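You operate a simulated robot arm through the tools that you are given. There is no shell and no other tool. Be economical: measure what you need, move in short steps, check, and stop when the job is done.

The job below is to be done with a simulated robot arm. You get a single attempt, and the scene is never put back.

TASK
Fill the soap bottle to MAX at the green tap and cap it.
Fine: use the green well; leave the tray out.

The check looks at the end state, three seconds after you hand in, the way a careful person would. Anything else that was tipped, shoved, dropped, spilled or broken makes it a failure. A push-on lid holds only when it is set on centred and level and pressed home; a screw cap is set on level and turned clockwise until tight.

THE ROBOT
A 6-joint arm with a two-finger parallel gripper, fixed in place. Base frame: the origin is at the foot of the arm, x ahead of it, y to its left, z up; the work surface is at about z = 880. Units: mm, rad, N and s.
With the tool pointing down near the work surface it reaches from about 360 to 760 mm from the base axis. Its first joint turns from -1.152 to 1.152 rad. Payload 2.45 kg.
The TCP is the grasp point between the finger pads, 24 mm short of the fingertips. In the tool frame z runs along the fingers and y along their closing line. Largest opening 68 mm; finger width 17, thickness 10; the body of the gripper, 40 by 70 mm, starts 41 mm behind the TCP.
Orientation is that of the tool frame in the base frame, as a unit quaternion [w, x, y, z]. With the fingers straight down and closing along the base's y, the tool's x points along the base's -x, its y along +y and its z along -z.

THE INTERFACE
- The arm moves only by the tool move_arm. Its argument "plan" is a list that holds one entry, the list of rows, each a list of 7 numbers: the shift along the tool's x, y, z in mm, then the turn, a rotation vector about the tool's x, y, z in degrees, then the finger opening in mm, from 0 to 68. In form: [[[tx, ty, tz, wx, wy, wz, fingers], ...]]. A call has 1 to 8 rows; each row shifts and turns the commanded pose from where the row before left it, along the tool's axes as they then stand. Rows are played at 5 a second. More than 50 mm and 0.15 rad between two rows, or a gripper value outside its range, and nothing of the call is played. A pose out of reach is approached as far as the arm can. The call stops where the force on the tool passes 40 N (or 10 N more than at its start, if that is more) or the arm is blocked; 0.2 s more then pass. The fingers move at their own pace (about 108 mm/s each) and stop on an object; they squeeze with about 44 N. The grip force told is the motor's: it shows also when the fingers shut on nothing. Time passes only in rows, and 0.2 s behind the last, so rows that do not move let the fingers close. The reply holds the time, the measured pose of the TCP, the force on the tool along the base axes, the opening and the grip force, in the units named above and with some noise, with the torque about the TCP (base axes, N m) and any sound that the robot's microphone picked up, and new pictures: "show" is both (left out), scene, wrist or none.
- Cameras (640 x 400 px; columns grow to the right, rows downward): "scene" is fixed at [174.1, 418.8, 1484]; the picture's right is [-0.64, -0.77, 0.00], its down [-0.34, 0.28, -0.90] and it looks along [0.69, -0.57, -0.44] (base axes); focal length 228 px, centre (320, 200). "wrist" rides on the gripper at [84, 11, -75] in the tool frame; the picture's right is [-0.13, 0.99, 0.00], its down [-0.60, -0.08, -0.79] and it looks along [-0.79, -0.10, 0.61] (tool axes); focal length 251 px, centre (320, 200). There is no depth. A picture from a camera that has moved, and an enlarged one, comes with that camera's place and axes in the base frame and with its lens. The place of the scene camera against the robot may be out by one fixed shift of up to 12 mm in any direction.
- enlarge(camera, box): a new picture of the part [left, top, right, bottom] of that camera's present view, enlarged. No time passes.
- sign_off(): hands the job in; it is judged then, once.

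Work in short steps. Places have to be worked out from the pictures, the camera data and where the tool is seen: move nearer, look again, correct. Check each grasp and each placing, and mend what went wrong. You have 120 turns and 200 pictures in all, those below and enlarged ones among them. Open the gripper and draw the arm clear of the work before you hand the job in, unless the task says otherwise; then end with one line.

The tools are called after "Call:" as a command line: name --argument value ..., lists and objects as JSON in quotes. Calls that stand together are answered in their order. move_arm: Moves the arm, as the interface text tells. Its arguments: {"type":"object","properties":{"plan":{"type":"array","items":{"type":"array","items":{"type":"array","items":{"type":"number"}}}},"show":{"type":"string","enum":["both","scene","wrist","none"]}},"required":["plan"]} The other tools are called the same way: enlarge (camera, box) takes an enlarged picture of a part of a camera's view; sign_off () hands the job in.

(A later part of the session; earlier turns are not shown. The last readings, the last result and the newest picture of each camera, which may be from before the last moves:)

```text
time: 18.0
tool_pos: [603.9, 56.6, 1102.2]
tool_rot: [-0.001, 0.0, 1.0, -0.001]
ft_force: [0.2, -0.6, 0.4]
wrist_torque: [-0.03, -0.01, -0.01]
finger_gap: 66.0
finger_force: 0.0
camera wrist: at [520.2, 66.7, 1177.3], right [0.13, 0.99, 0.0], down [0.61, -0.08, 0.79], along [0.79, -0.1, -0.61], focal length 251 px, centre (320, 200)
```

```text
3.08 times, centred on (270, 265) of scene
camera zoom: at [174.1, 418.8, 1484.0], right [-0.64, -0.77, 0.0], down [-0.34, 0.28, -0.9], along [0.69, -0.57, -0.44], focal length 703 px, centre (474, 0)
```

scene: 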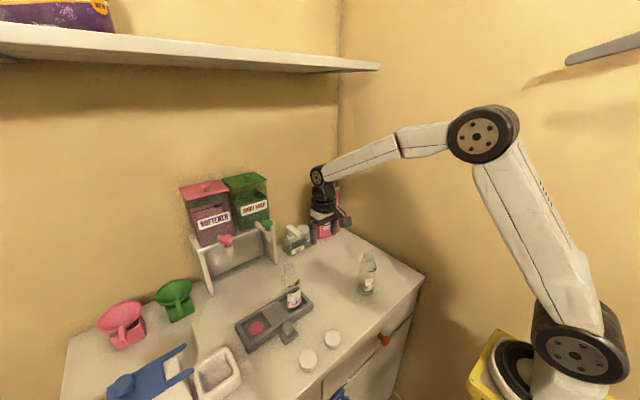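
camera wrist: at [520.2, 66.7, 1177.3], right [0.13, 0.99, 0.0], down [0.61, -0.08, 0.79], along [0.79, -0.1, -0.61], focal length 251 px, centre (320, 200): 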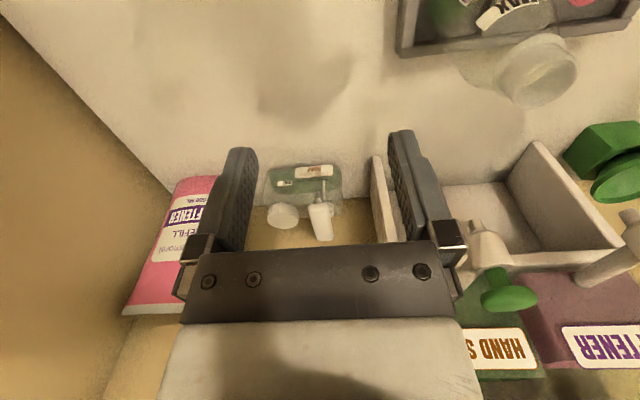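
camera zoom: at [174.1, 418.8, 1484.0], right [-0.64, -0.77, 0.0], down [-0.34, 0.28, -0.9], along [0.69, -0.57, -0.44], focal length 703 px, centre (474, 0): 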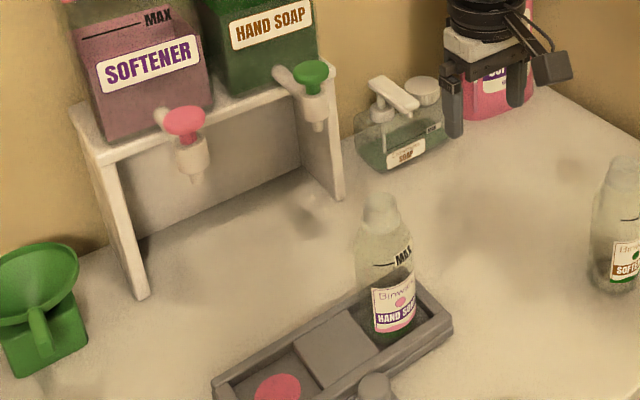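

Tap triangulated: head (725, 179, 1122), nozzle tip (726, 180, 1055). The bottle rim is near 1040, so the tray must slide about +120 mm in x, gripped by its knob at (532, 236, top 918). I hover above the knob.

Call:
move_arm --plan '[[[14.4, 35.8, 0, 0, 0, 0, 66], [14.4, 35.8, 0, 0, 0, 0, 66], [14.4, 35.8, 0, 0, 0, 0, 66], [14.4, 35.8, 0, 0, 0, 0, 66], [14.4, 35.8, 0, 0, 0, 0, 66], [0, 0, 40, 0, 0, 0, 66], [0, 0, 40, 0, 0, 0, 66], [0, 0, 0, 0, 0, 0, 66]]]'

Call:
enlarge --camera "wrist" --box '[230, 0, 410, 200]'

Call:
enlarge --camera "scene" --box '[215, 250, 325, 380]'

```text
time: 19.8
tool_pos: [529.3, 236.0, 1023.9]
tool_rot: [-0.002, 0.0, 1.0, 0.0]
ft_force: [-0.3, 0.1, -0.4]
wrist_torque: [0.03, 0.0, 0.0]
finger_gap: 65.9
finger_force: 0.0
camera wrist: at [446.5, 247.5, 1099.3], right [0.13, 0.99, 0.0], down [0.61, -0.08, 0.79], along [0.78, -0.1, -0.61], focal length 251 px, centre (320, 200)
```

scene: 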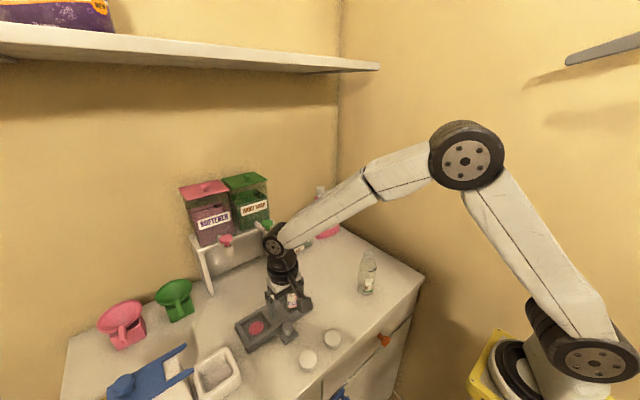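
wrist: 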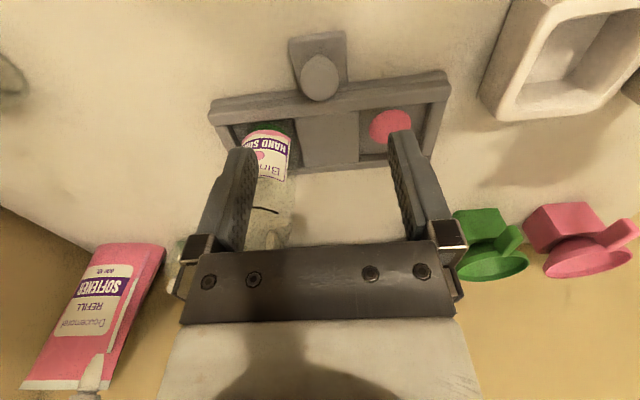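

```text
2.00 times, centred on (320, 100) of wrist
camera zoom: at [446.5, 247.5, 1099.3], right [0.13, 0.99, 0.0], down [0.61, -0.08, 0.79], along [0.78, -0.1, -0.61], focal length 503 px, centre (320, 400)
```

zoom: 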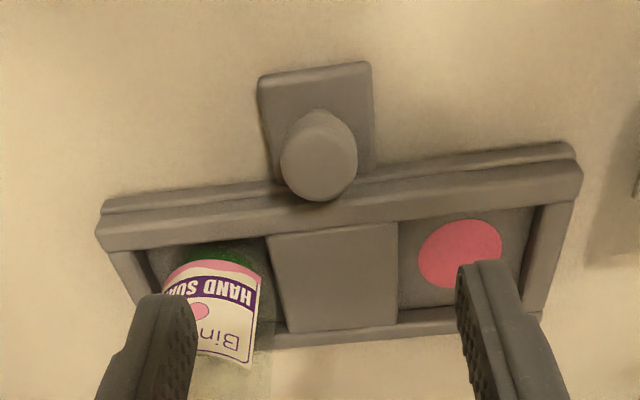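

```text
3.08 times, centred on (270, 315) of scene
camera zoom: at [174.1, 418.8, 1484.0], right [-0.64, -0.77, 0.0], down [-0.34, 0.28, -0.9], along [0.69, -0.57, -0.44], focal length 703 px, centre (474, -154)
```

zoom: 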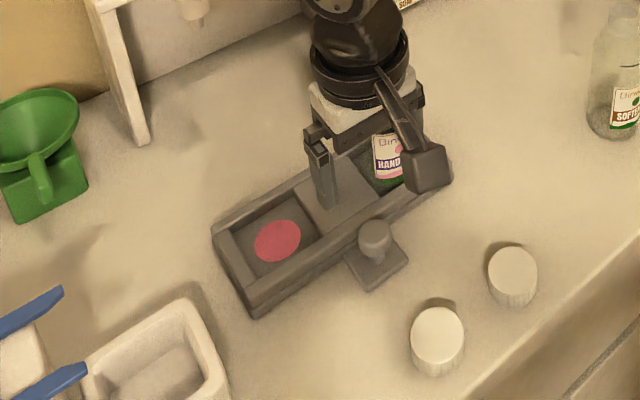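

Knob head judged at (536, 236), top z ≈ 916, about 28 mm wide. I descend so the pads straddle the head, staying above its base plate.

Call:
move_arm --plan '[[[-6, 0, 20, 0, 0, 0, 66], [0, 0, 25, 0, 0, 0, 66], [0, 0, 25, 0, 0, 0, 66], [0, 0, 15, 0, 0, 0, 66], [0, 0, 10, 0, 0, 0, 66], [0, 0, 0, 0, 0, 0, 66]]]'

Call:
enlarge --camera "scene" --box '[235, 260, 325, 360]'

```text
time: 21.2
tool_pos: [538.6, 236.3, 926.8]
tool_rot: [-0.001, -0.001, 1.0, -0.001]
ft_force: [1.1, 0.0, 0.1]
wrist_torque: [-0.01, 0.0, -0.02]
finger_gap: 65.9
finger_force: 0.0
camera wrist: at [454.2, 247.2, 1002.6], right [0.13, 0.99, 0.0], down [0.61, -0.08, 0.79], along [0.79, -0.1, -0.61], focal length 251 px, centre (320, 200)
```

scene: 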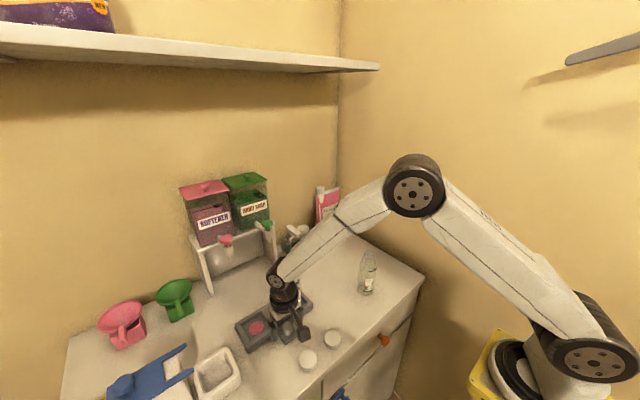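
wrist: 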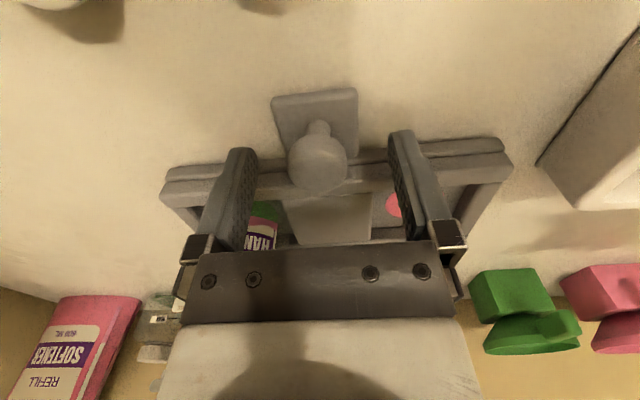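

```text
4.00 times, centred on (280, 310) of scene
camera zoom: at [174.1, 418.8, 1484.0], right [-0.64, -0.77, 0.0], down [-0.34, 0.28, -0.9], along [0.69, -0.57, -0.44], focal length 914 px, centre (480, -240)
```

zoom: 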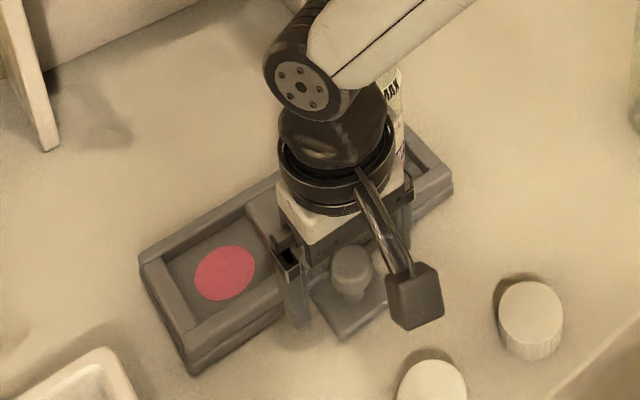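

The head is centred between the pads and about 12 mm below the TCP. I go down 7 mm and close.

Call:
move_arm --plan '[[[0, 0, 4, 0, 0, 0, 66], [0, 0, 3, 0, 0, 0, 66], [0, 0, 0, 0, 0, 0, 40], [0, 0, 0, 0, 0, 0, 20], [0, 0, 0, 0, 0, 0, 20], [0, 0, 0, 0, 0, 0, 20]]]'

```text
time: 22.6
tool_pos: [538.3, 234.9, 920.9]
tool_rot: [-0.001, -0.001, 1.0, -0.001]
ft_force: [0.3, -8.6, 0.1]
wrist_torque: [-0.08, -0.14, -0.03]
finger_gap: 27.0
finger_force: 41.7
camera wrist: at [454.3, 246.2, 996.2], right [0.13, 0.99, 0.0], down [0.61, -0.08, 0.79], along [0.78, -0.1, -0.61], focal length 251 px, centre (320, 200)
```

scene: 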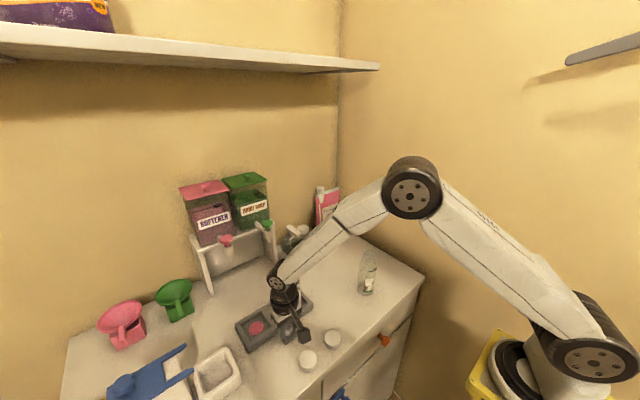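
wrist: 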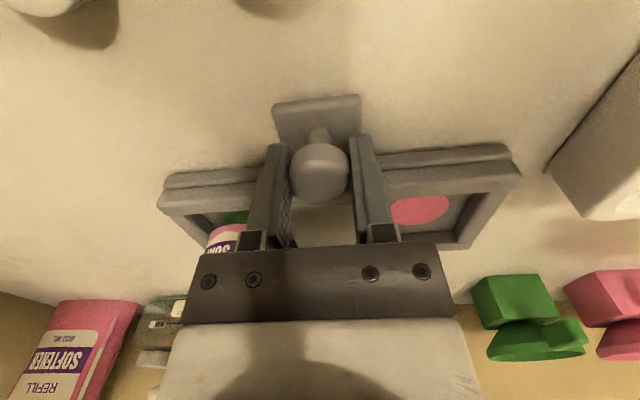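

Knob gripped (27 mm). I push the tray 20 mm in small steps and check forces.

Call:
move_arm --plan '[[[-2, 0, 0, 0, 0, 0, 20], [-4, 0, 0, 0, 0, 0, 20], [-5, 0, 0, 0, 0, 0, 20], [-5, 0, 0, 0, 0, 0, 20], [-4, 0, 0, 0, 0, 0, 20], [0, 0, 0, 0, 0, 0, 20]]]'

Call:
enlarge --camera "scene" --box '[215, 210, 345, 360]'

```text
time: 24.0
tool_pos: [557.2, 234.5, 922.8]
tool_rot: [-0.002, -0.001, 1.0, -0.001]
ft_force: [-2.0, -14.1, 6.0]
wrist_torque: [-0.21, 0.64, 0.1]
finger_gap: 27.1
finger_force: 41.9
camera wrist: at [474.0, 246.2, 996.3], right [0.13, 0.99, 0.0], down [0.61, -0.08, 0.79], along [0.78, -0.1, -0.61], focal length 251 px, centre (320, 200)
```

scene: 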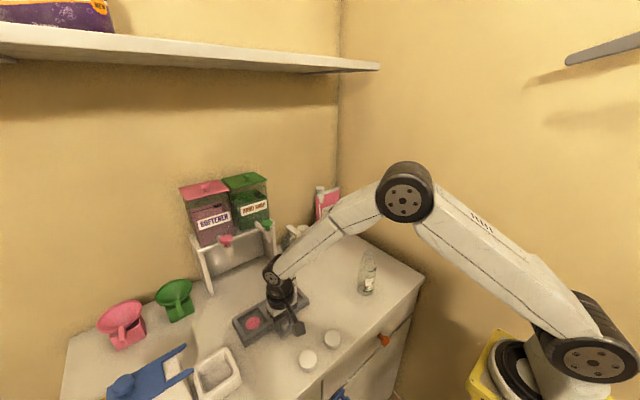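
wrist: 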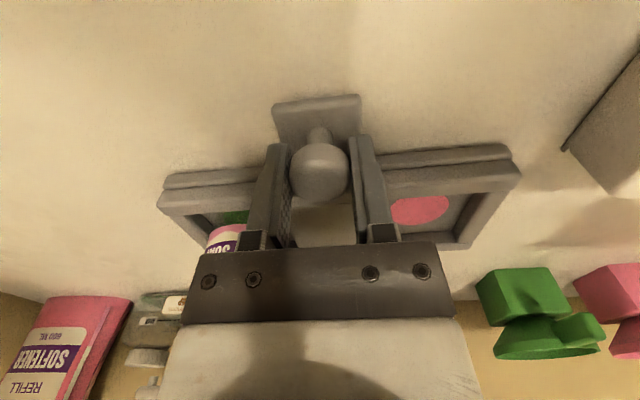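

```text
2.67 times, centred on (280, 285) of scene
camera zoom: at [174.0, 418.4, 1484.1], right [-0.64, -0.77, 0.0], down [-0.34, 0.28, -0.9], along [0.69, -0.57, -0.44], focal length 609 px, centre (427, -27)
```

zoom: 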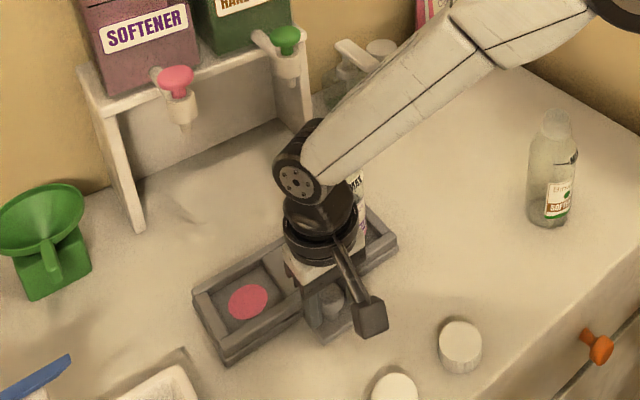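

The tray slides along with a side load of about 14 N, as if guided. I shift 1.5 mm toward −y to relieve it and push 40 mm more.

Call:
move_arm --plan '[[[0, -1.5, 0, 0, 0, 0, 20], [-5, 0, 0, 0, 0, 0, 20], [-6, 0, 0, 0, 0, 0, 20], [-6, 0, 0, 0, 0, 0, 20], [-6, 0, 0, 0, 0, 0, 20], [-6, 0, 0, 0, 0, 0, 20], [-6, 0, 0, 0, 0, 0, 20], [-5, 0, 0, 0, 0, 0, 20]]]'

Call:
enlarge --camera "scene" --box '[215, 210, 345, 360]'

```text
time: 25.8
tool_pos: [597.9, 235.5, 920.7]
tool_rot: [-0.001, 0.0, 1.0, -0.001]
ft_force: [-1.4, 1.8, -9.7]
wrist_torque: [-0.05, -0.51, 0.07]
finger_gap: 27.0
finger_force: 42.4
camera wrist: at [513.9, 246.1, 996.2], right [0.13, 0.99, 0.0], down [0.61, -0.08, 0.79], along [0.78, -0.1, -0.61], focal length 251 px, centre (320, 200)
```

scene: 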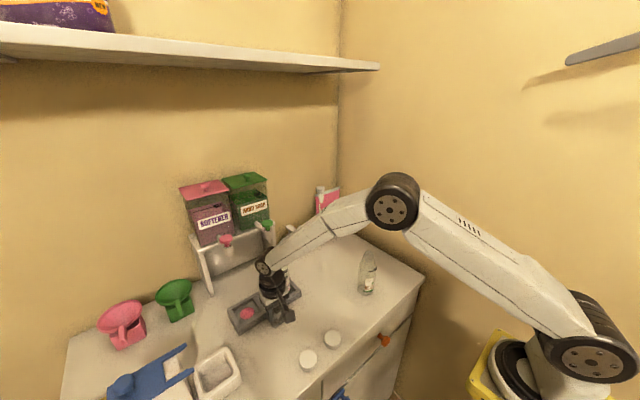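
wrist: 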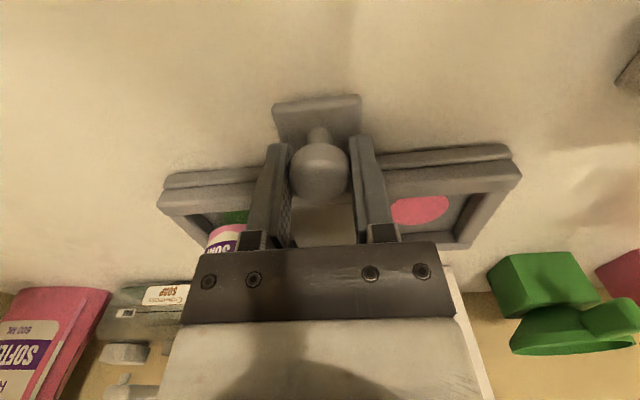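

```text
2.67 times, centred on (280, 285) of scene
camera zoom: at [174.2, 418.9, 1483.9], right [-0.64, -0.77, 0.0], down [-0.34, 0.28, -0.9], along [0.69, -0.57, -0.44], focal length 609 px, centre (427, -27)
```

zoom: 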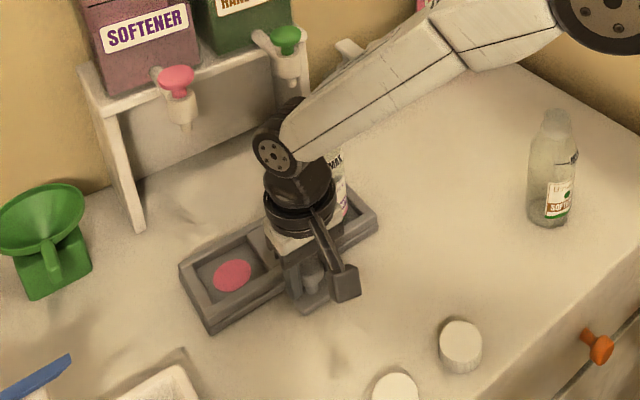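

Loads are small and the bottle still rides upright. I push another 35 mm.

Call:
move_arm --plan '[[[-5, 0, 0, 0, 0, 0, 20], [-5, 0, 0, 0, 0, 0, 20], [-5, 0, 0, 0, 0, 0, 20], [-5, 0, 0, 0, 0, 0, 20], [-5, 0, 0, 0, 0, 0, 20], [-5, 0, 0, 0, 0, 0, 20], [-5, 0, 0, 0, 0, 0, 20], [0, 0, 0, 0, 0, 0, 20]]]' --show "none"

Call:
enlarge --camera "scene" --box '[205, 200, 315, 330]'

```text
time: 27.6
tool_pos: [632.8, 233.6, 920.0]
tool_rot: [-0.001, -0.001, 1.0, -0.001]
ft_force: [-0.1, 7.3, -4.1]
wrist_torque: [0.03, 0.19, 0.01]
finger_gap: 26.9
finger_force: 42.1
```

```text
3.08 times, centred on (260, 265) of scene
camera zoom: at [174.2, 419.0, 1483.9], right [-0.64, -0.77, 0.0], down [-0.34, 0.28, -0.9], along [0.69, -0.57, -0.44], focal length 703 px, centre (505, 0)
```

zoom: 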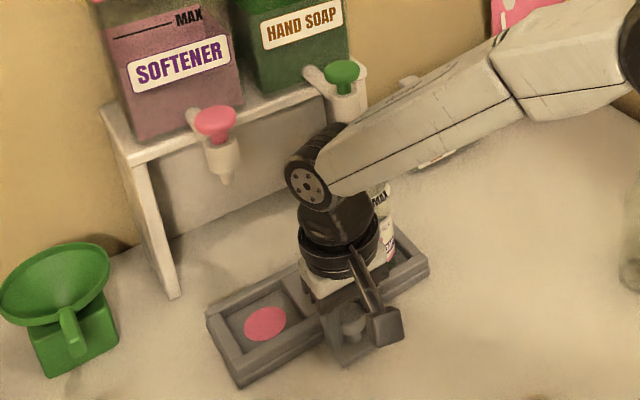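

Travel is 95 mm so far. I push on in 3–4 mm steps, watching for a stop.

Call:
move_arm --plan '[[[-4, 1, 0, 0, 0, 0, 20], [-4, 0, 0, 0, 0, 0, 20], [-4, 0, 0, 0, 0, 0, 20], [-4, 0, 0, 0, 0, 0, 20], [-3, 0, 0, 0, 0, 0, 20], [0, 0, 0, 0, 0, 0, 20]]]'

Call:
enlarge --camera "scene" --box '[205, 200, 315, 330]'

```text
time: 29.0
tool_pos: [652.0, 234.6, 922.1]
tool_rot: [-0.001, -0.001, 1.0, -0.001]
ft_force: [-0.2, -5.0, 4.8]
wrist_torque: [-0.08, 0.1, 0.02]
finger_gap: 27.1
finger_force: 42.2
camera wrist: at [568.1, 246.1, 996.2], right [0.13, 0.99, 0.0], down [0.61, -0.08, 0.79], along [0.79, -0.1, -0.61], focal length 251 px, centre (320, 200)
```

scene: 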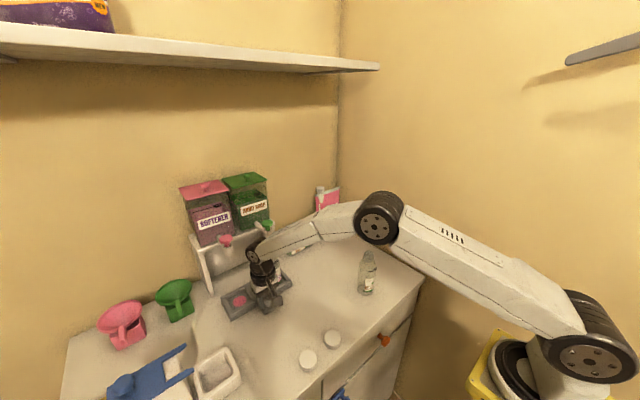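
wrist: 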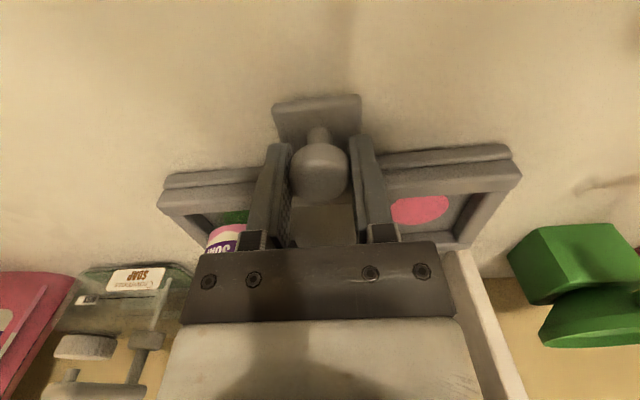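

```text
3.08 times, centred on (260, 265) of scene
camera zoom: at [174.0, 418.7, 1484.0], right [-0.64, -0.77, 0.0], down [-0.34, 0.28, -0.9], along [0.69, -0.57, -0.44], focal length 703 px, centre (505, 0)
```

zoom: 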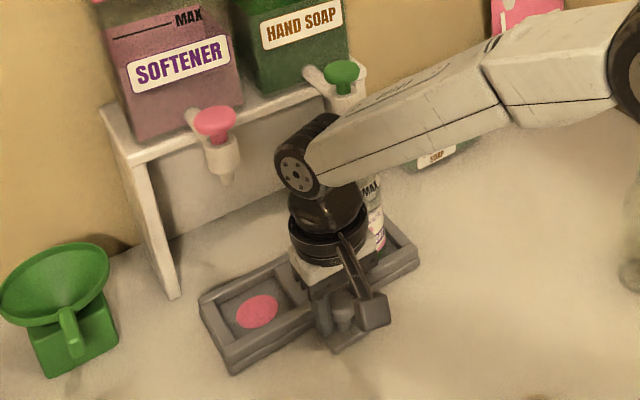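

114 mm of travel. I push 6 mm more and then release to look at the bottle and nozzle.

Call:
move_arm --plan '[[[-3, 0, 0, 0, 0, 0, 20], [-3, 0, 0, 0, 0, 0, 20], [0, 0, 0, 0, 0, 0, 20], [0, 0, 0, 0, 0, 0, 20]]]' --show "none"

Call:
enlarge --camera "scene" --box '[205, 200, 315, 330]'

```text
time: 30.0
tool_pos: [653.4, 235.9, 920.1]
tool_rot: [-0.006, -0.001, 1.0, -0.003]
ft_force: [-28.2, -13.3, 15.6]
wrist_torque: [-0.15, 0.24, -0.07]
finger_gap: 27.1
finger_force: 41.8
```

```text
3.08 times, centred on (260, 265) of scene
camera zoom: at [173.0, 418.3, 1484.3], right [-0.64, -0.77, 0.0], down [-0.34, 0.28, -0.9], along [0.69, -0.57, -0.44], focal length 703 px, centre (505, 0)
```

zoom: 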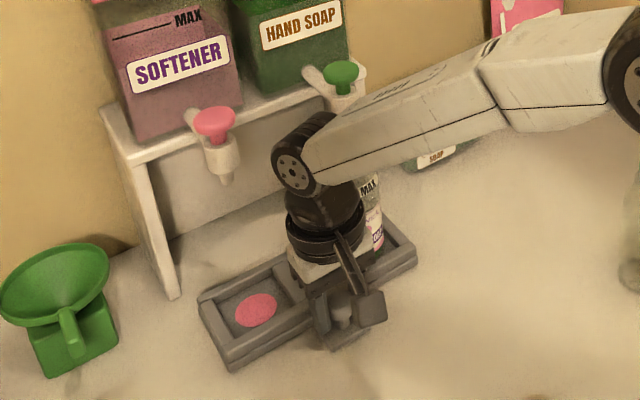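

A firm stop at about 115 mm of travel: the tray is at its in position. I relax a little, open and rise straight up to inspect.

Call:
move_arm --plan '[[[4, 0, 0, 0, 0, 0, 20], [0, 0, 0, 0, 0, 0, 40], [0, 0, 0, 0, 0, 0, 60], [0, 0, -10, 0, 0, 0, 60], [0, 0, -30, 0, 0, 0, 60], [5, 0, -40, 0, 0, 0, 60], [10, 0, -40, 0, 0, 0, 60], [30, 0, -30, 0, 0, 0, 60]]]'

Call:
enlarge --camera "scene" --box '[205, 200, 315, 330]'

```text
time: 31.8
tool_pos: [608.5, 235.8, 1071.0]
tool_rot: [-0.002, 0.0, 1.0, -0.001]
ft_force: [-0.8, -0.3, -0.3]
wrist_torque: [0.0, 0.0, 0.01]
finger_gap: 59.8
finger_force: 0.0
camera wrist: at [525.2, 246.6, 1147.1], right [0.13, 0.99, 0.0], down [0.61, -0.08, 0.79], along [0.78, -0.1, -0.61], focal length 251 px, centre (320, 200)
```

scene: 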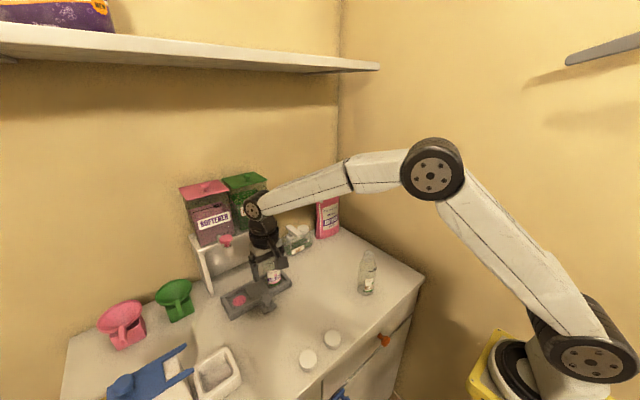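
wrist: 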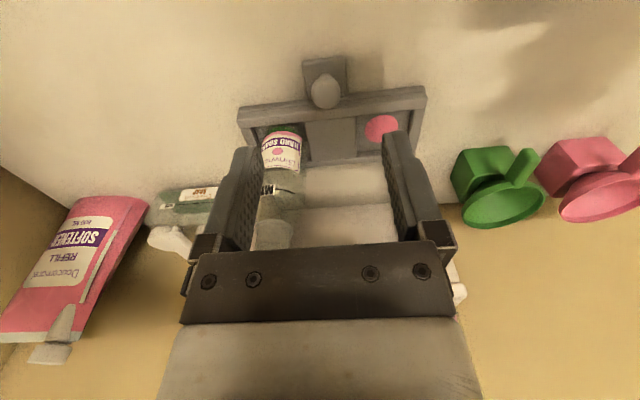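

```text
3.08 times, centred on (260, 265) of scene
camera zoom: at [174.1, 418.8, 1484.0], right [-0.64, -0.77, 0.0], down [-0.34, 0.28, -0.9], along [0.69, -0.57, -0.44], focal length 703 px, centre (505, 0)
```

zoom: 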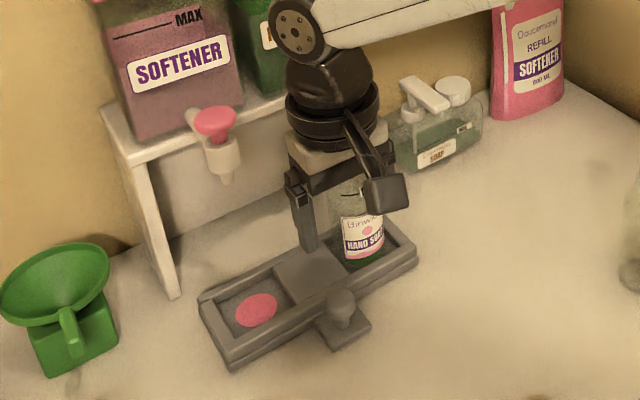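

I move aside toward −y to see the nozzle over the bottle mouth.

Call:
move_arm --plan '[[[5, -30, -15, 0, 0, 0, 60], [0, -40, -15, 0, 0, 0, 40], [0, -40, 0, 0, 0, 0, 20], [0, -40, 0, 0, 0, 0, 0], [0, -35, 0, 0, 0, 0, 0], [0, 0, 0, 0, 0, 0, 0]]]'

Call:
enlarge --camera "scene" --box '[215, 200, 315, 310]'

Call:
enlarge --camera "wrist" --box '[440, 100, 640, 330]'

```text
time: 33.2
tool_pos: [603.9, 49.8, 1100.4]
tool_rot: [-0.001, 0.0, 1.0, -0.002]
ft_force: [0.1, -0.3, 0.2]
wrist_torque: [-0.01, 0.0, 0.01]
finger_gap: 0.2
finger_force: 23.6
camera wrist: at [519.8, 60.5, 1175.6], right [0.13, 0.99, 0.0], down [0.61, -0.08, 0.79], along [0.79, -0.1, -0.61], focal length 251 px, centre (320, 200)
```

scene: 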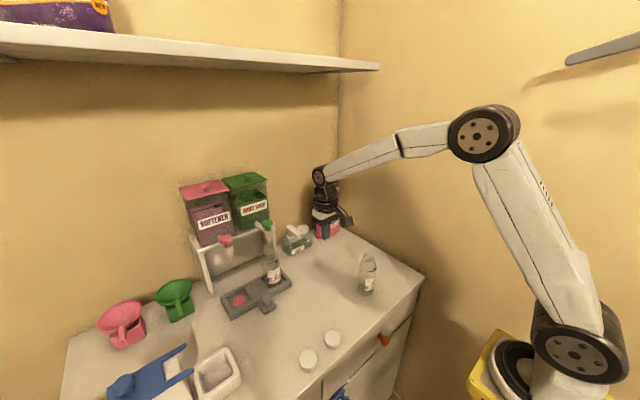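
wrist: 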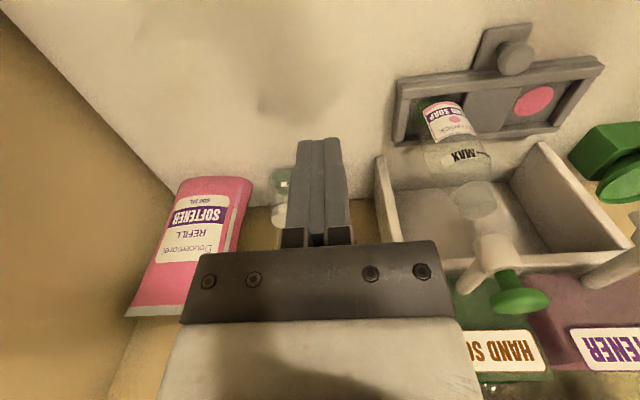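

```text
3.64 times, centred on (265, 255) of scene
camera zoom: at [174.1, 418.8, 1484.0], right [-0.64, -0.77, 0.0], down [-0.34, 0.28, -0.9], along [0.69, -0.57, -0.44], focal length 831 px, centre (520, 0)
```

zoom: 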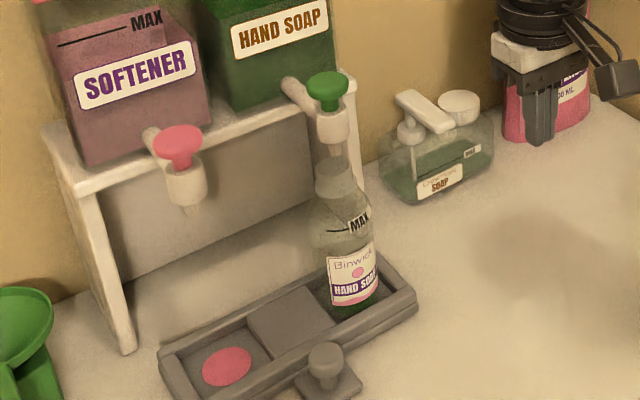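

```text
1.74 times, centred on (540, 215) of wrist
camera zoom: at [519.8, 60.5, 1175.6], right [0.13, 0.99, 0.0], down [0.61, -0.08, 0.79], along [0.79, -0.1, -0.61], focal length 437 px, centre (-63, 174)
```

zoom: 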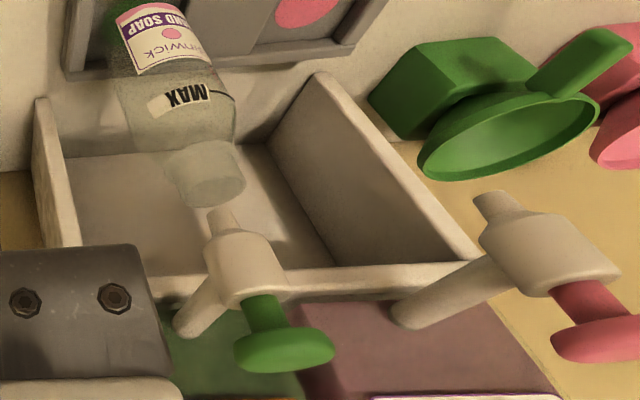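

Call:
enlarge --camera "scene" --box '[250, 215, 295, 295]'

Call:
enlarge --camera "wrist" --box '[420, 130, 560, 300]'

```text
5.00 times, centred on (272, 255) of scene
camera zoom: at [174.1, 418.8, 1484.0], right [-0.64, -0.77, 0.0], down [-0.34, 0.28, -0.9], along [0.69, -0.57, -0.44], focal length 1143 px, centre (558, -75)
```

zoom: 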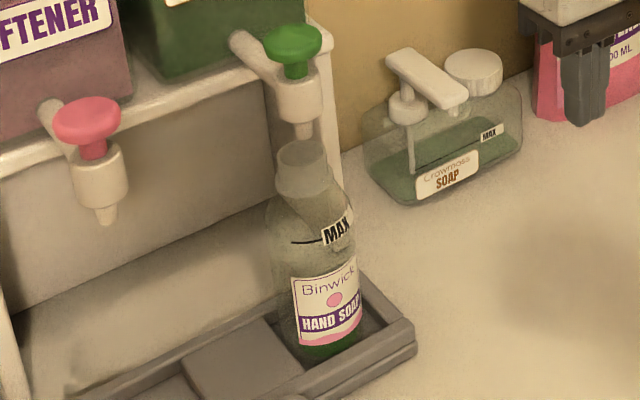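

```text
2.35 times, centred on (490, 215) of wrist
camera zoom: at [519.8, 60.5, 1175.6], right [0.13, 0.99, 0.0], down [0.61, -0.08, 0.79], along [0.79, -0.1, -0.61], focal length 592 px, centre (-80, 165)
```

zoom: 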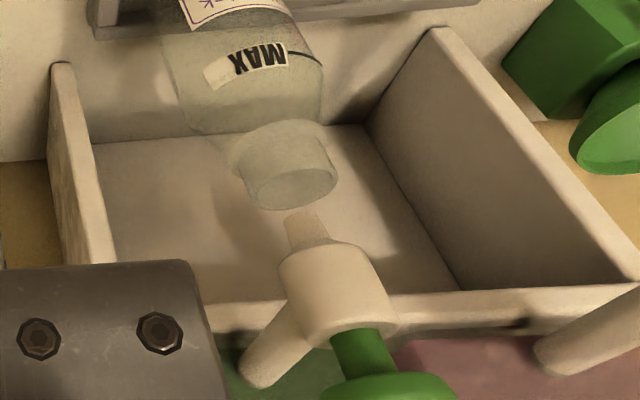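

The nozzle tip is within about 2 mm of the mouth axis, 15 mm above it. I rise with closed fingers and move over the green tap head at (725, 179).

Call:
move_arm --plan '[[[0, 0, -40, 0, 0, 0, 0], [0, 0, -45, 0, 0, 0, 0], [-20, 30, 0, 0, 0, 0, 0], [-20, 30, 0, 0, 0, 0, 0], [-20, 30, 0, 0, 0, 0, 0], [-20, 30, 0, 0, 0, 0, 0], [-20, 9, 0, 0, 0, 0, 0], [0, 0, 0, 0, 0, 0, 0]]]'

Call:
enlarge --camera "scene" --box '[205, 130, 335, 290]'

```text
time: 35.0
tool_pos: [702.0, 180.7, 1183.4]
tool_rot: [-0.001, -0.001, 1.0, 0.0]
ft_force: [0.0, 0.3, 0.8]
wrist_torque: [-0.01, 0.01, 0.02]
finger_gap: 0.2
finger_force: 23.8
camera wrist: at [618.8, 192.0, 1259.4], right [0.13, 0.99, 0.0], down [0.61, -0.08, 0.79], along [0.78, -0.1, -0.61], focal length 251 px, centre (320, 200)
```

scene: 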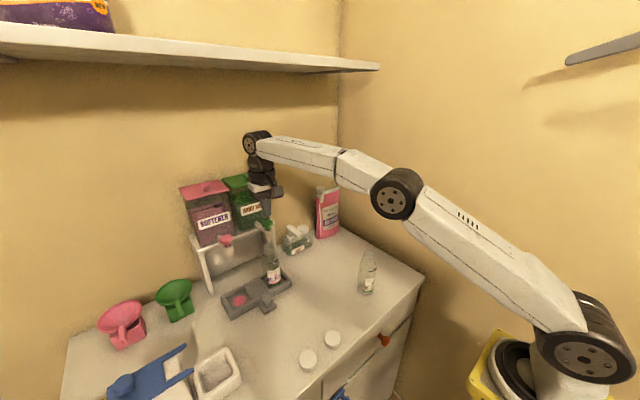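
wrist: 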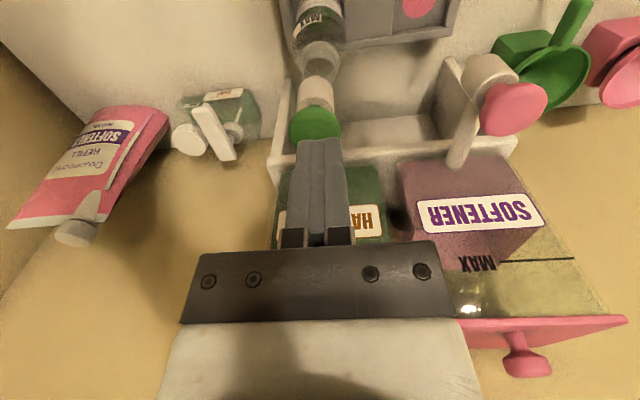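

```text
2.50 times, centred on (270, 210) of scene
camera zoom: at [174.1, 418.8, 1484.0], right [-0.64, -0.77, 0.0], down [-0.34, 0.28, -0.9], along [0.69, -0.57, -0.44], focal length 571 px, centre (445, 175)
```

zoom: 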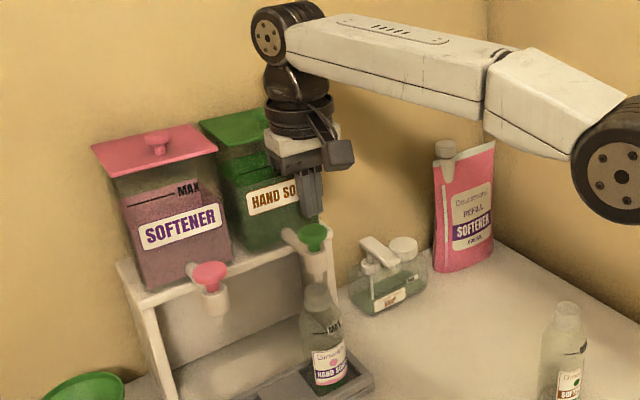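

The head reads about (718, 178) from here. I shift over it, go down to just above, and look.

Call:
move_arm --plan '[[[-8, -1, 0, 0, 0, 0, 0], [-8, -1.5, 10, 0, 0, 0, 0], [0, 0, 10, 0, 0, 0, 0], [0, 0, 4, 0, 0, 0, 0], [0, 0, 0, 0, 0, 0, 0]]]'

Call:
enlarge --camera "scene" --box '[245, 190, 295, 300]'

Call:
enlarge --camera "wrist" --box '[240, 30, 400, 210]'

```text
time: 36.2
tool_pos: [720.4, 176.7, 1162.1]
tool_rot: [-0.003, -0.001, 1.0, -0.001]
ft_force: [0.5, -0.4, 0.1]
wrist_torque: [0.0, -0.05, 0.02]
finger_gap: 0.0
finger_force: 23.1
camera wrist: at [637.1, 188.1, 1237.0], right [0.13, 0.99, 0.0], down [0.61, -0.08, 0.79], along [0.78, -0.1, -0.61], focal length 251 px, centre (320, 200)
```

scene: 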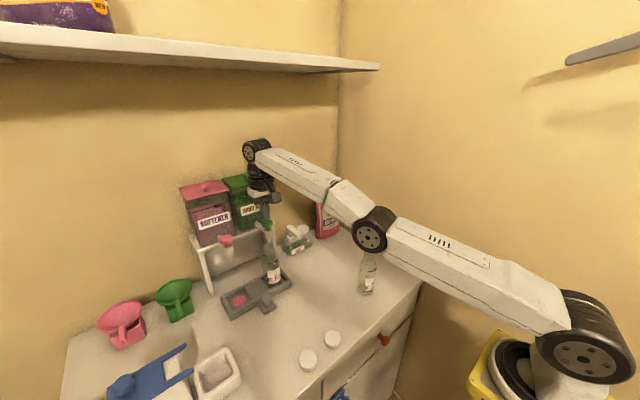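
wrist: 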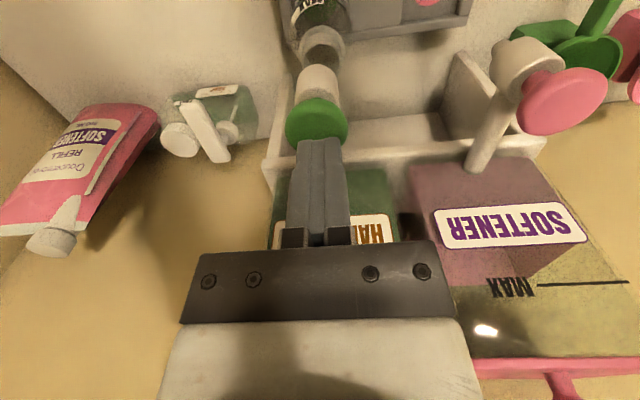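

```text
3.64 times, centred on (270, 245) of scene
camera zoom: at [174.1, 418.8, 1484.0], right [-0.64, -0.77, 0.0], down [-0.34, 0.28, -0.9], along [0.69, -0.57, -0.44], focal length 831 px, centre (502, 36)
```

zoom: 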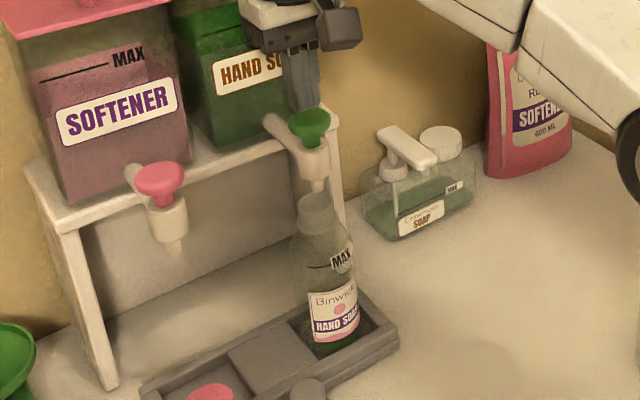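

```text
2.22 times, centred on (320, 120) of wrist
camera zoom: at [637.1, 188.1, 1237.0], right [0.13, 0.99, 0.0], down [0.61, -0.08, 0.79], along [0.78, -0.1, -0.61], focal length 559 px, centre (320, 378)
```

zoom: 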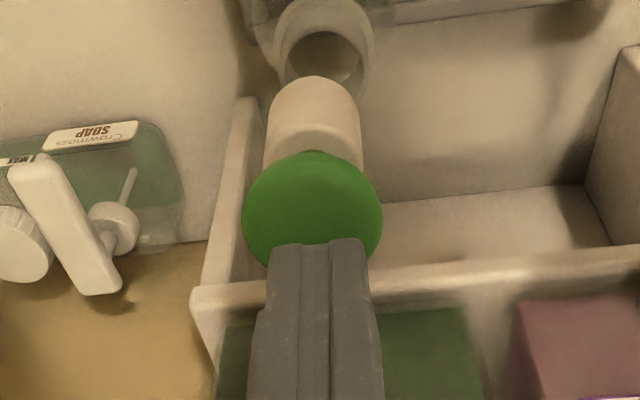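

Fingertips line up with the head centre, still about 14 mm above it. I lower 10 mm and read the force.

Call:
move_arm --plan '[[[0, 0, 4, 0, 0, 0, 0], [0, 0, 3, 0, 0, 0, 0], [0, 0, 3, 0, 0, 0, 0]]]' --show "none"

Call:
enlarge --camera "scene" --box '[245, 205, 295, 295]'

```text
time: 37.0
tool_pos: [723.4, 179.1, 1152.5]
tool_rot: [-0.002, -0.001, 1.0, -0.001]
ft_force: [-0.4, -0.3, 1.6]
wrist_torque: [0.01, 0.01, -0.02]
finger_gap: 0.1
finger_force: 23.9
out of reach, approached as far as the arm can: row 2
```

```text
4.44 times, centred on (270, 250) of scene
camera zoom: at [174.1, 418.8, 1484.0], right [-0.64, -0.77, 0.0], down [-0.34, 0.28, -0.9], along [0.69, -0.57, -0.44], focal length 1016 px, centre (542, -22)
```

zoom: 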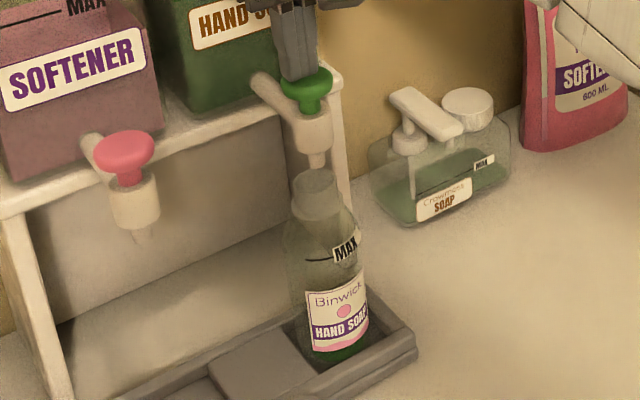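

The arm is at its reach limit here. I back off 6 mm toward −x (still on the head) and lower a little more.

Call:
move_arm --plan '[[[4, 0, 0, 0, 0, 0, 0], [2, 0, 1, 0, 0, 0, 0], [0, 0, 2, 0, 0, 0, 0], [0, 0, 0, 0, 0, 0, 0]]]' --show "wrist"

Call:
enlarge --camera "scene" --box '[245, 205, 295, 295]'

```text
time: 38.0
tool_pos: [722.9, 179.0, 1150.3]
tool_rot: [-0.003, -0.001, 1.0, -0.001]
ft_force: [0.4, -1.6, 1.3]
wrist_torque: [-0.03, 0.01, 0.01]
finger_gap: 0.0
finger_force: 23.2
out of reach, approached as far as the arm can: row 1
camera wrist: at [639.8, 190.1, 1225.8], right [0.13, 0.99, 0.0], down [0.61, -0.08, 0.79], along [0.78, -0.1, -0.61], focal length 251 px, centre (320, 200)
```

wrist: 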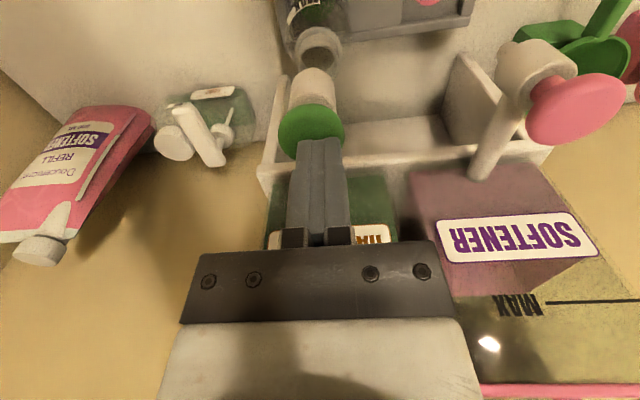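

```text
4.44 times, centred on (270, 250) of scene
camera zoom: at [174.1, 418.8, 1484.0], right [-0.64, -0.77, 0.0], down [-0.34, 0.28, -0.9], along [0.69, -0.57, -0.44], focal length 1016 px, centre (542, -22)
```

zoom: 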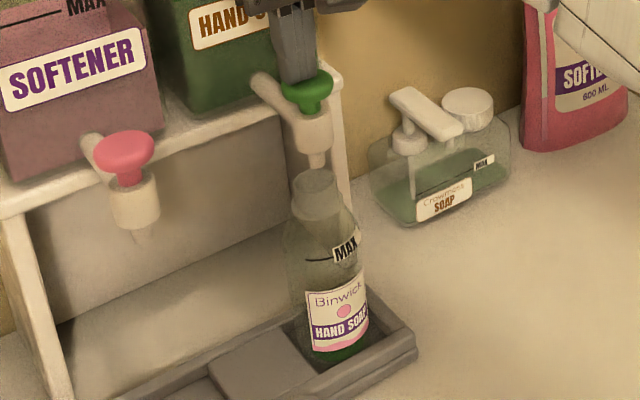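

Call:
move_arm --plan '[[[4, 0, 0, 0, 0, 0, 0], [4, 0, 0, 0, 0, 0, 0], [0, 0, 0, 0, 0, 0, 0], [0, 0, 0, 0, 0, 0, 0]]]' --show "none"

Call:
enlarge --camera "scene" --box '[245, 205, 295, 295]'

```text
time: 39.0
tool_pos: [724.4, 179.1, 1150.4]
tool_rot: [-0.001, 0.0, 1.0, 0.0]
ft_force: [0.5, -0.2, 1.5]
wrist_torque: [0.03, 0.0, 0.04]
finger_gap: 0.1
finger_force: 23.9
out of reach, approached as far as the arm can: row 1, 2
```

```text
4.44 times, centred on (270, 250) of scene
camera zoom: at [174.1, 418.8, 1484.0], right [-0.64, -0.77, 0.0], down [-0.34, 0.28, -0.9], along [0.69, -0.57, -0.44], focal length 1016 px, centre (542, -22)
```

zoom: 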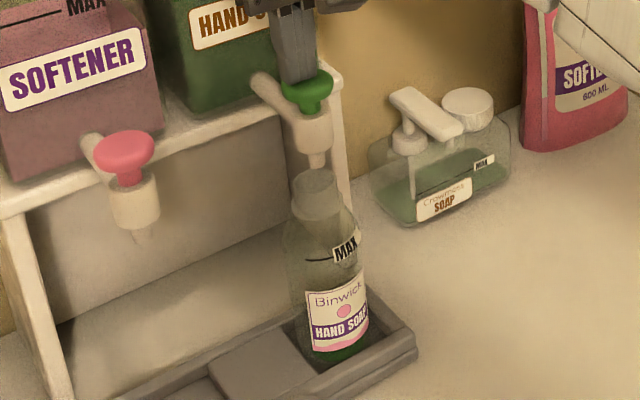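

The arm seems stuck at the edge of its reach. I move up to free it.

Call:
move_arm --plan '[[[0, 0, -5, 0, 0, 0, 0], [0, 0, -5, 0, 0, 0, 0], [0, 0, -5, 0, 0, 0, 0], [0, 0, 0, 0, 0, 0, 0]]]' --show "scene"

```text
time: 40.0
tool_pos: [720.3, 179.3, 1165.9]
tool_rot: [-0.002, -0.001, 1.0, -0.002]
ft_force: [0.6, -0.5, 0.2]
wrist_torque: [0.01, 0.0, 0.0]
finger_gap: 0.1
finger_force: 23.8
```

scene: 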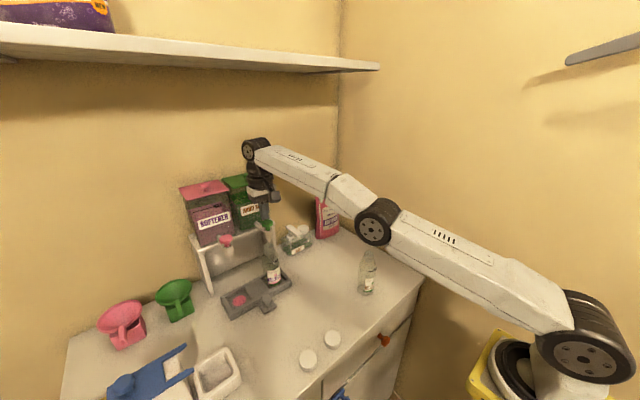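

Call:
move_arm --plan '[[[4, 0, -2, 0, 0, 0, 0], [4, 0, -2, 0, 0, 0, 0], [2, 0, 0, 0, 0, 0, 0], [0, 0, 0, 0, 0, 0, 0]]]' --show "both"

```text
time: 41.0
tool_pos: [718.1, 179.9, 1169.9]
tool_rot: [-0.002, 0.0, 1.0, 0.0]
ft_force: [0.2, -0.4, 0.3]
wrist_torque: [-0.02, 0.0, 0.01]
finger_gap: 0.2
finger_force: 23.1
out of reach, approached as far as the arm can: row 3
camera wrist: at [634.1, 190.6, 1245.0], right [0.13, 0.99, 0.0], down [0.61, -0.08, 0.79], along [0.78, -0.1, -0.61], focal length 251 px, centre (320, 200)
```

scene: 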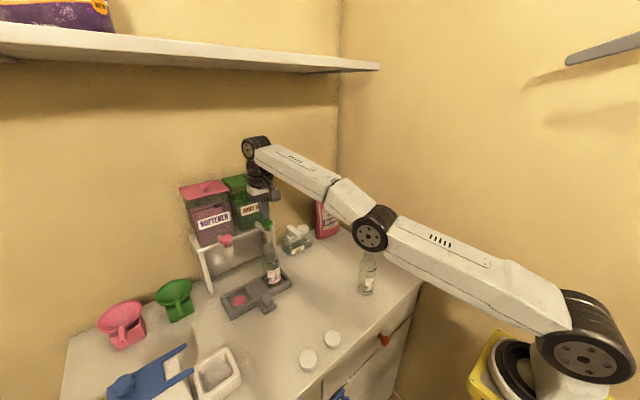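
wrist: 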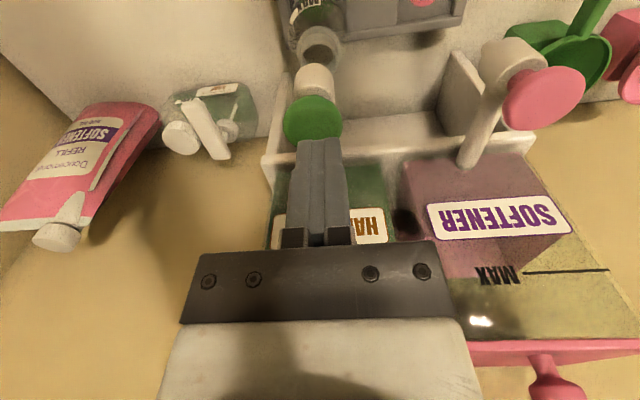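

The arm's elbow slipped past straight into the wrong branch. I rise to the fully stretched point and then draw back, to bring the elbow up again.

Call:
move_arm --plan '[[[0, 0, -15, 0, 0, 0, 0], [0, 0, -15, 0, 0, 0, 0], [0, 0, -15, 0, 0, 0, 0], [10, 0, -10, 0, 0, 0, 0], [20, 0, 0, 0, 0, 0, 0], [20, 0, 0, 0, 0, 0, 0], [20, 0, 0, 0, 0, 0, 0], [0, 0, 0, 0, 0, 0, 0]]]' --show "scene"

```text
time: 42.8
tool_pos: [637.1, 176.1, 1219.6]
tool_rot: [-0.002, 0.0, 1.0, -0.001]
ft_force: [1.0, 0.2, -0.2]
wrist_torque: [0.0, -0.02, 0.02]
finger_gap: 0.0
finger_force: 23.9
out of reach, approached as far as the arm can: row 2, 3
```

scene: 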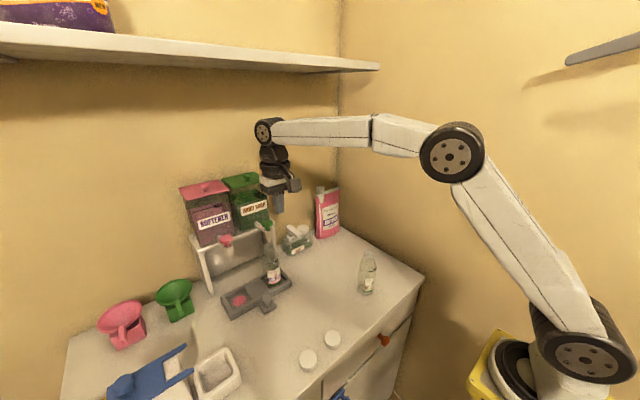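

The elbow is up again. To keep away from the reach limit I tilt the fingers 16° forward, so the wrist stays farther back, and approach the head from above.

Call:
move_arm --plan '[[[0, 0, 0, 0, -8, 0, 0], [0, 0, 0, 0, -8, 0, 0], [-15.2, 0.8, 23.3, 0, 0, 0, 0], [-15.2, 0.8, 23.3, 0, 0, 0, 0], [-15.2, 0.8, 23.3, 0, 0, 0, 0], [0, 0, 0, 0, 0, 0, 0], [0, 0, 0, 0, 0, 0, 0]]]'

Call:
enlarge --camera "scene" --box '[240, 190, 300, 300]'

Call:
enlarge --camera "wrist" --box '[240, 30, 400, 210]'

```text
time: 44.4
tool_pos: [699.0, 178.7, 1165.2]
tool_rot: [0.138, -0.002, 0.99, -0.001]
ft_force: [-0.6, -0.2, -0.4]
wrist_torque: [-0.01, 0.0, 0.01]
finger_gap: 0.0
finger_force: 23.4
camera wrist: at [598.6, 190.0, 1214.1], right [0.12, 0.99, 0.03], down [0.36, -0.08, 0.93], along [0.92, -0.1, -0.37], focal length 251 px, centre (320, 200)
```

scene: 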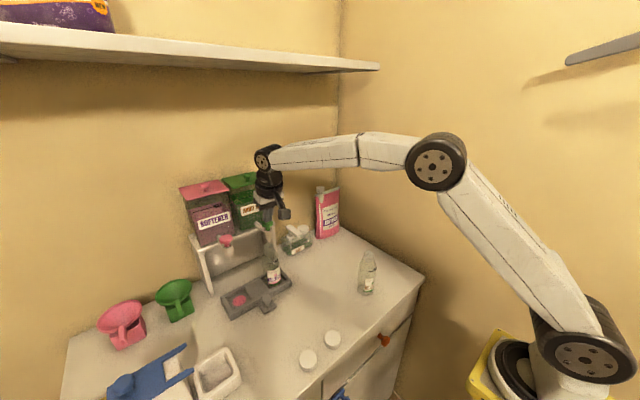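
wrist: 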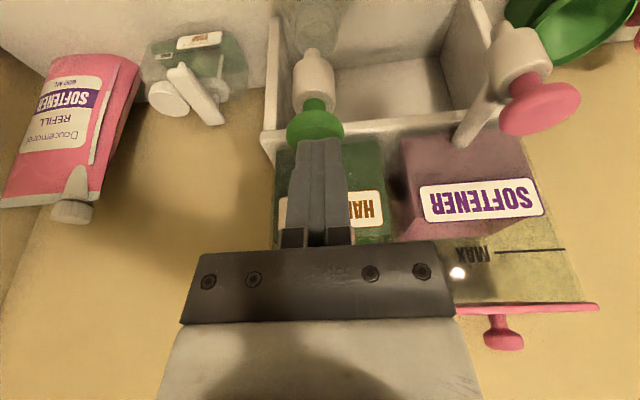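

```text
3.64 times, centred on (270, 245) of scene
camera zoom: at [174.1, 418.8, 1484.0], right [-0.64, -0.77, 0.0], down [-0.34, 0.28, -0.9], along [0.69, -0.57, -0.44], focal length 831 px, centre (502, 36)
```

zoom: 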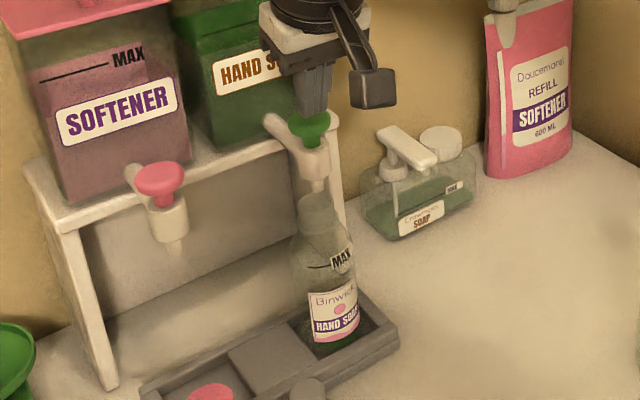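

```text
2.22 times, centred on (320, 120) of wrist
camera zoom: at [598.6, 190.0, 1214.1], right [0.12, 0.99, 0.03], down [0.36, -0.08, 0.93], along [0.92, -0.1, -0.37], focal length 559 px, centre (320, 378)
```

zoom: 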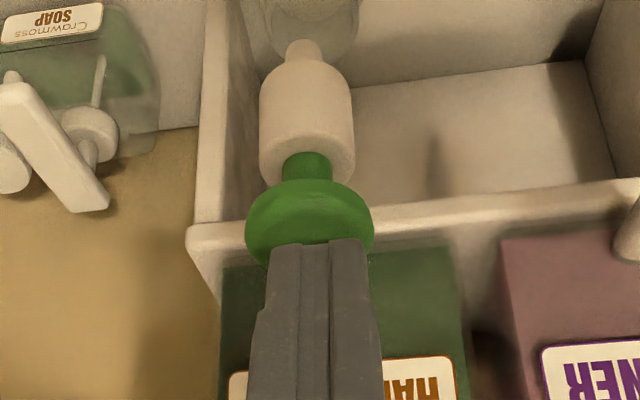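

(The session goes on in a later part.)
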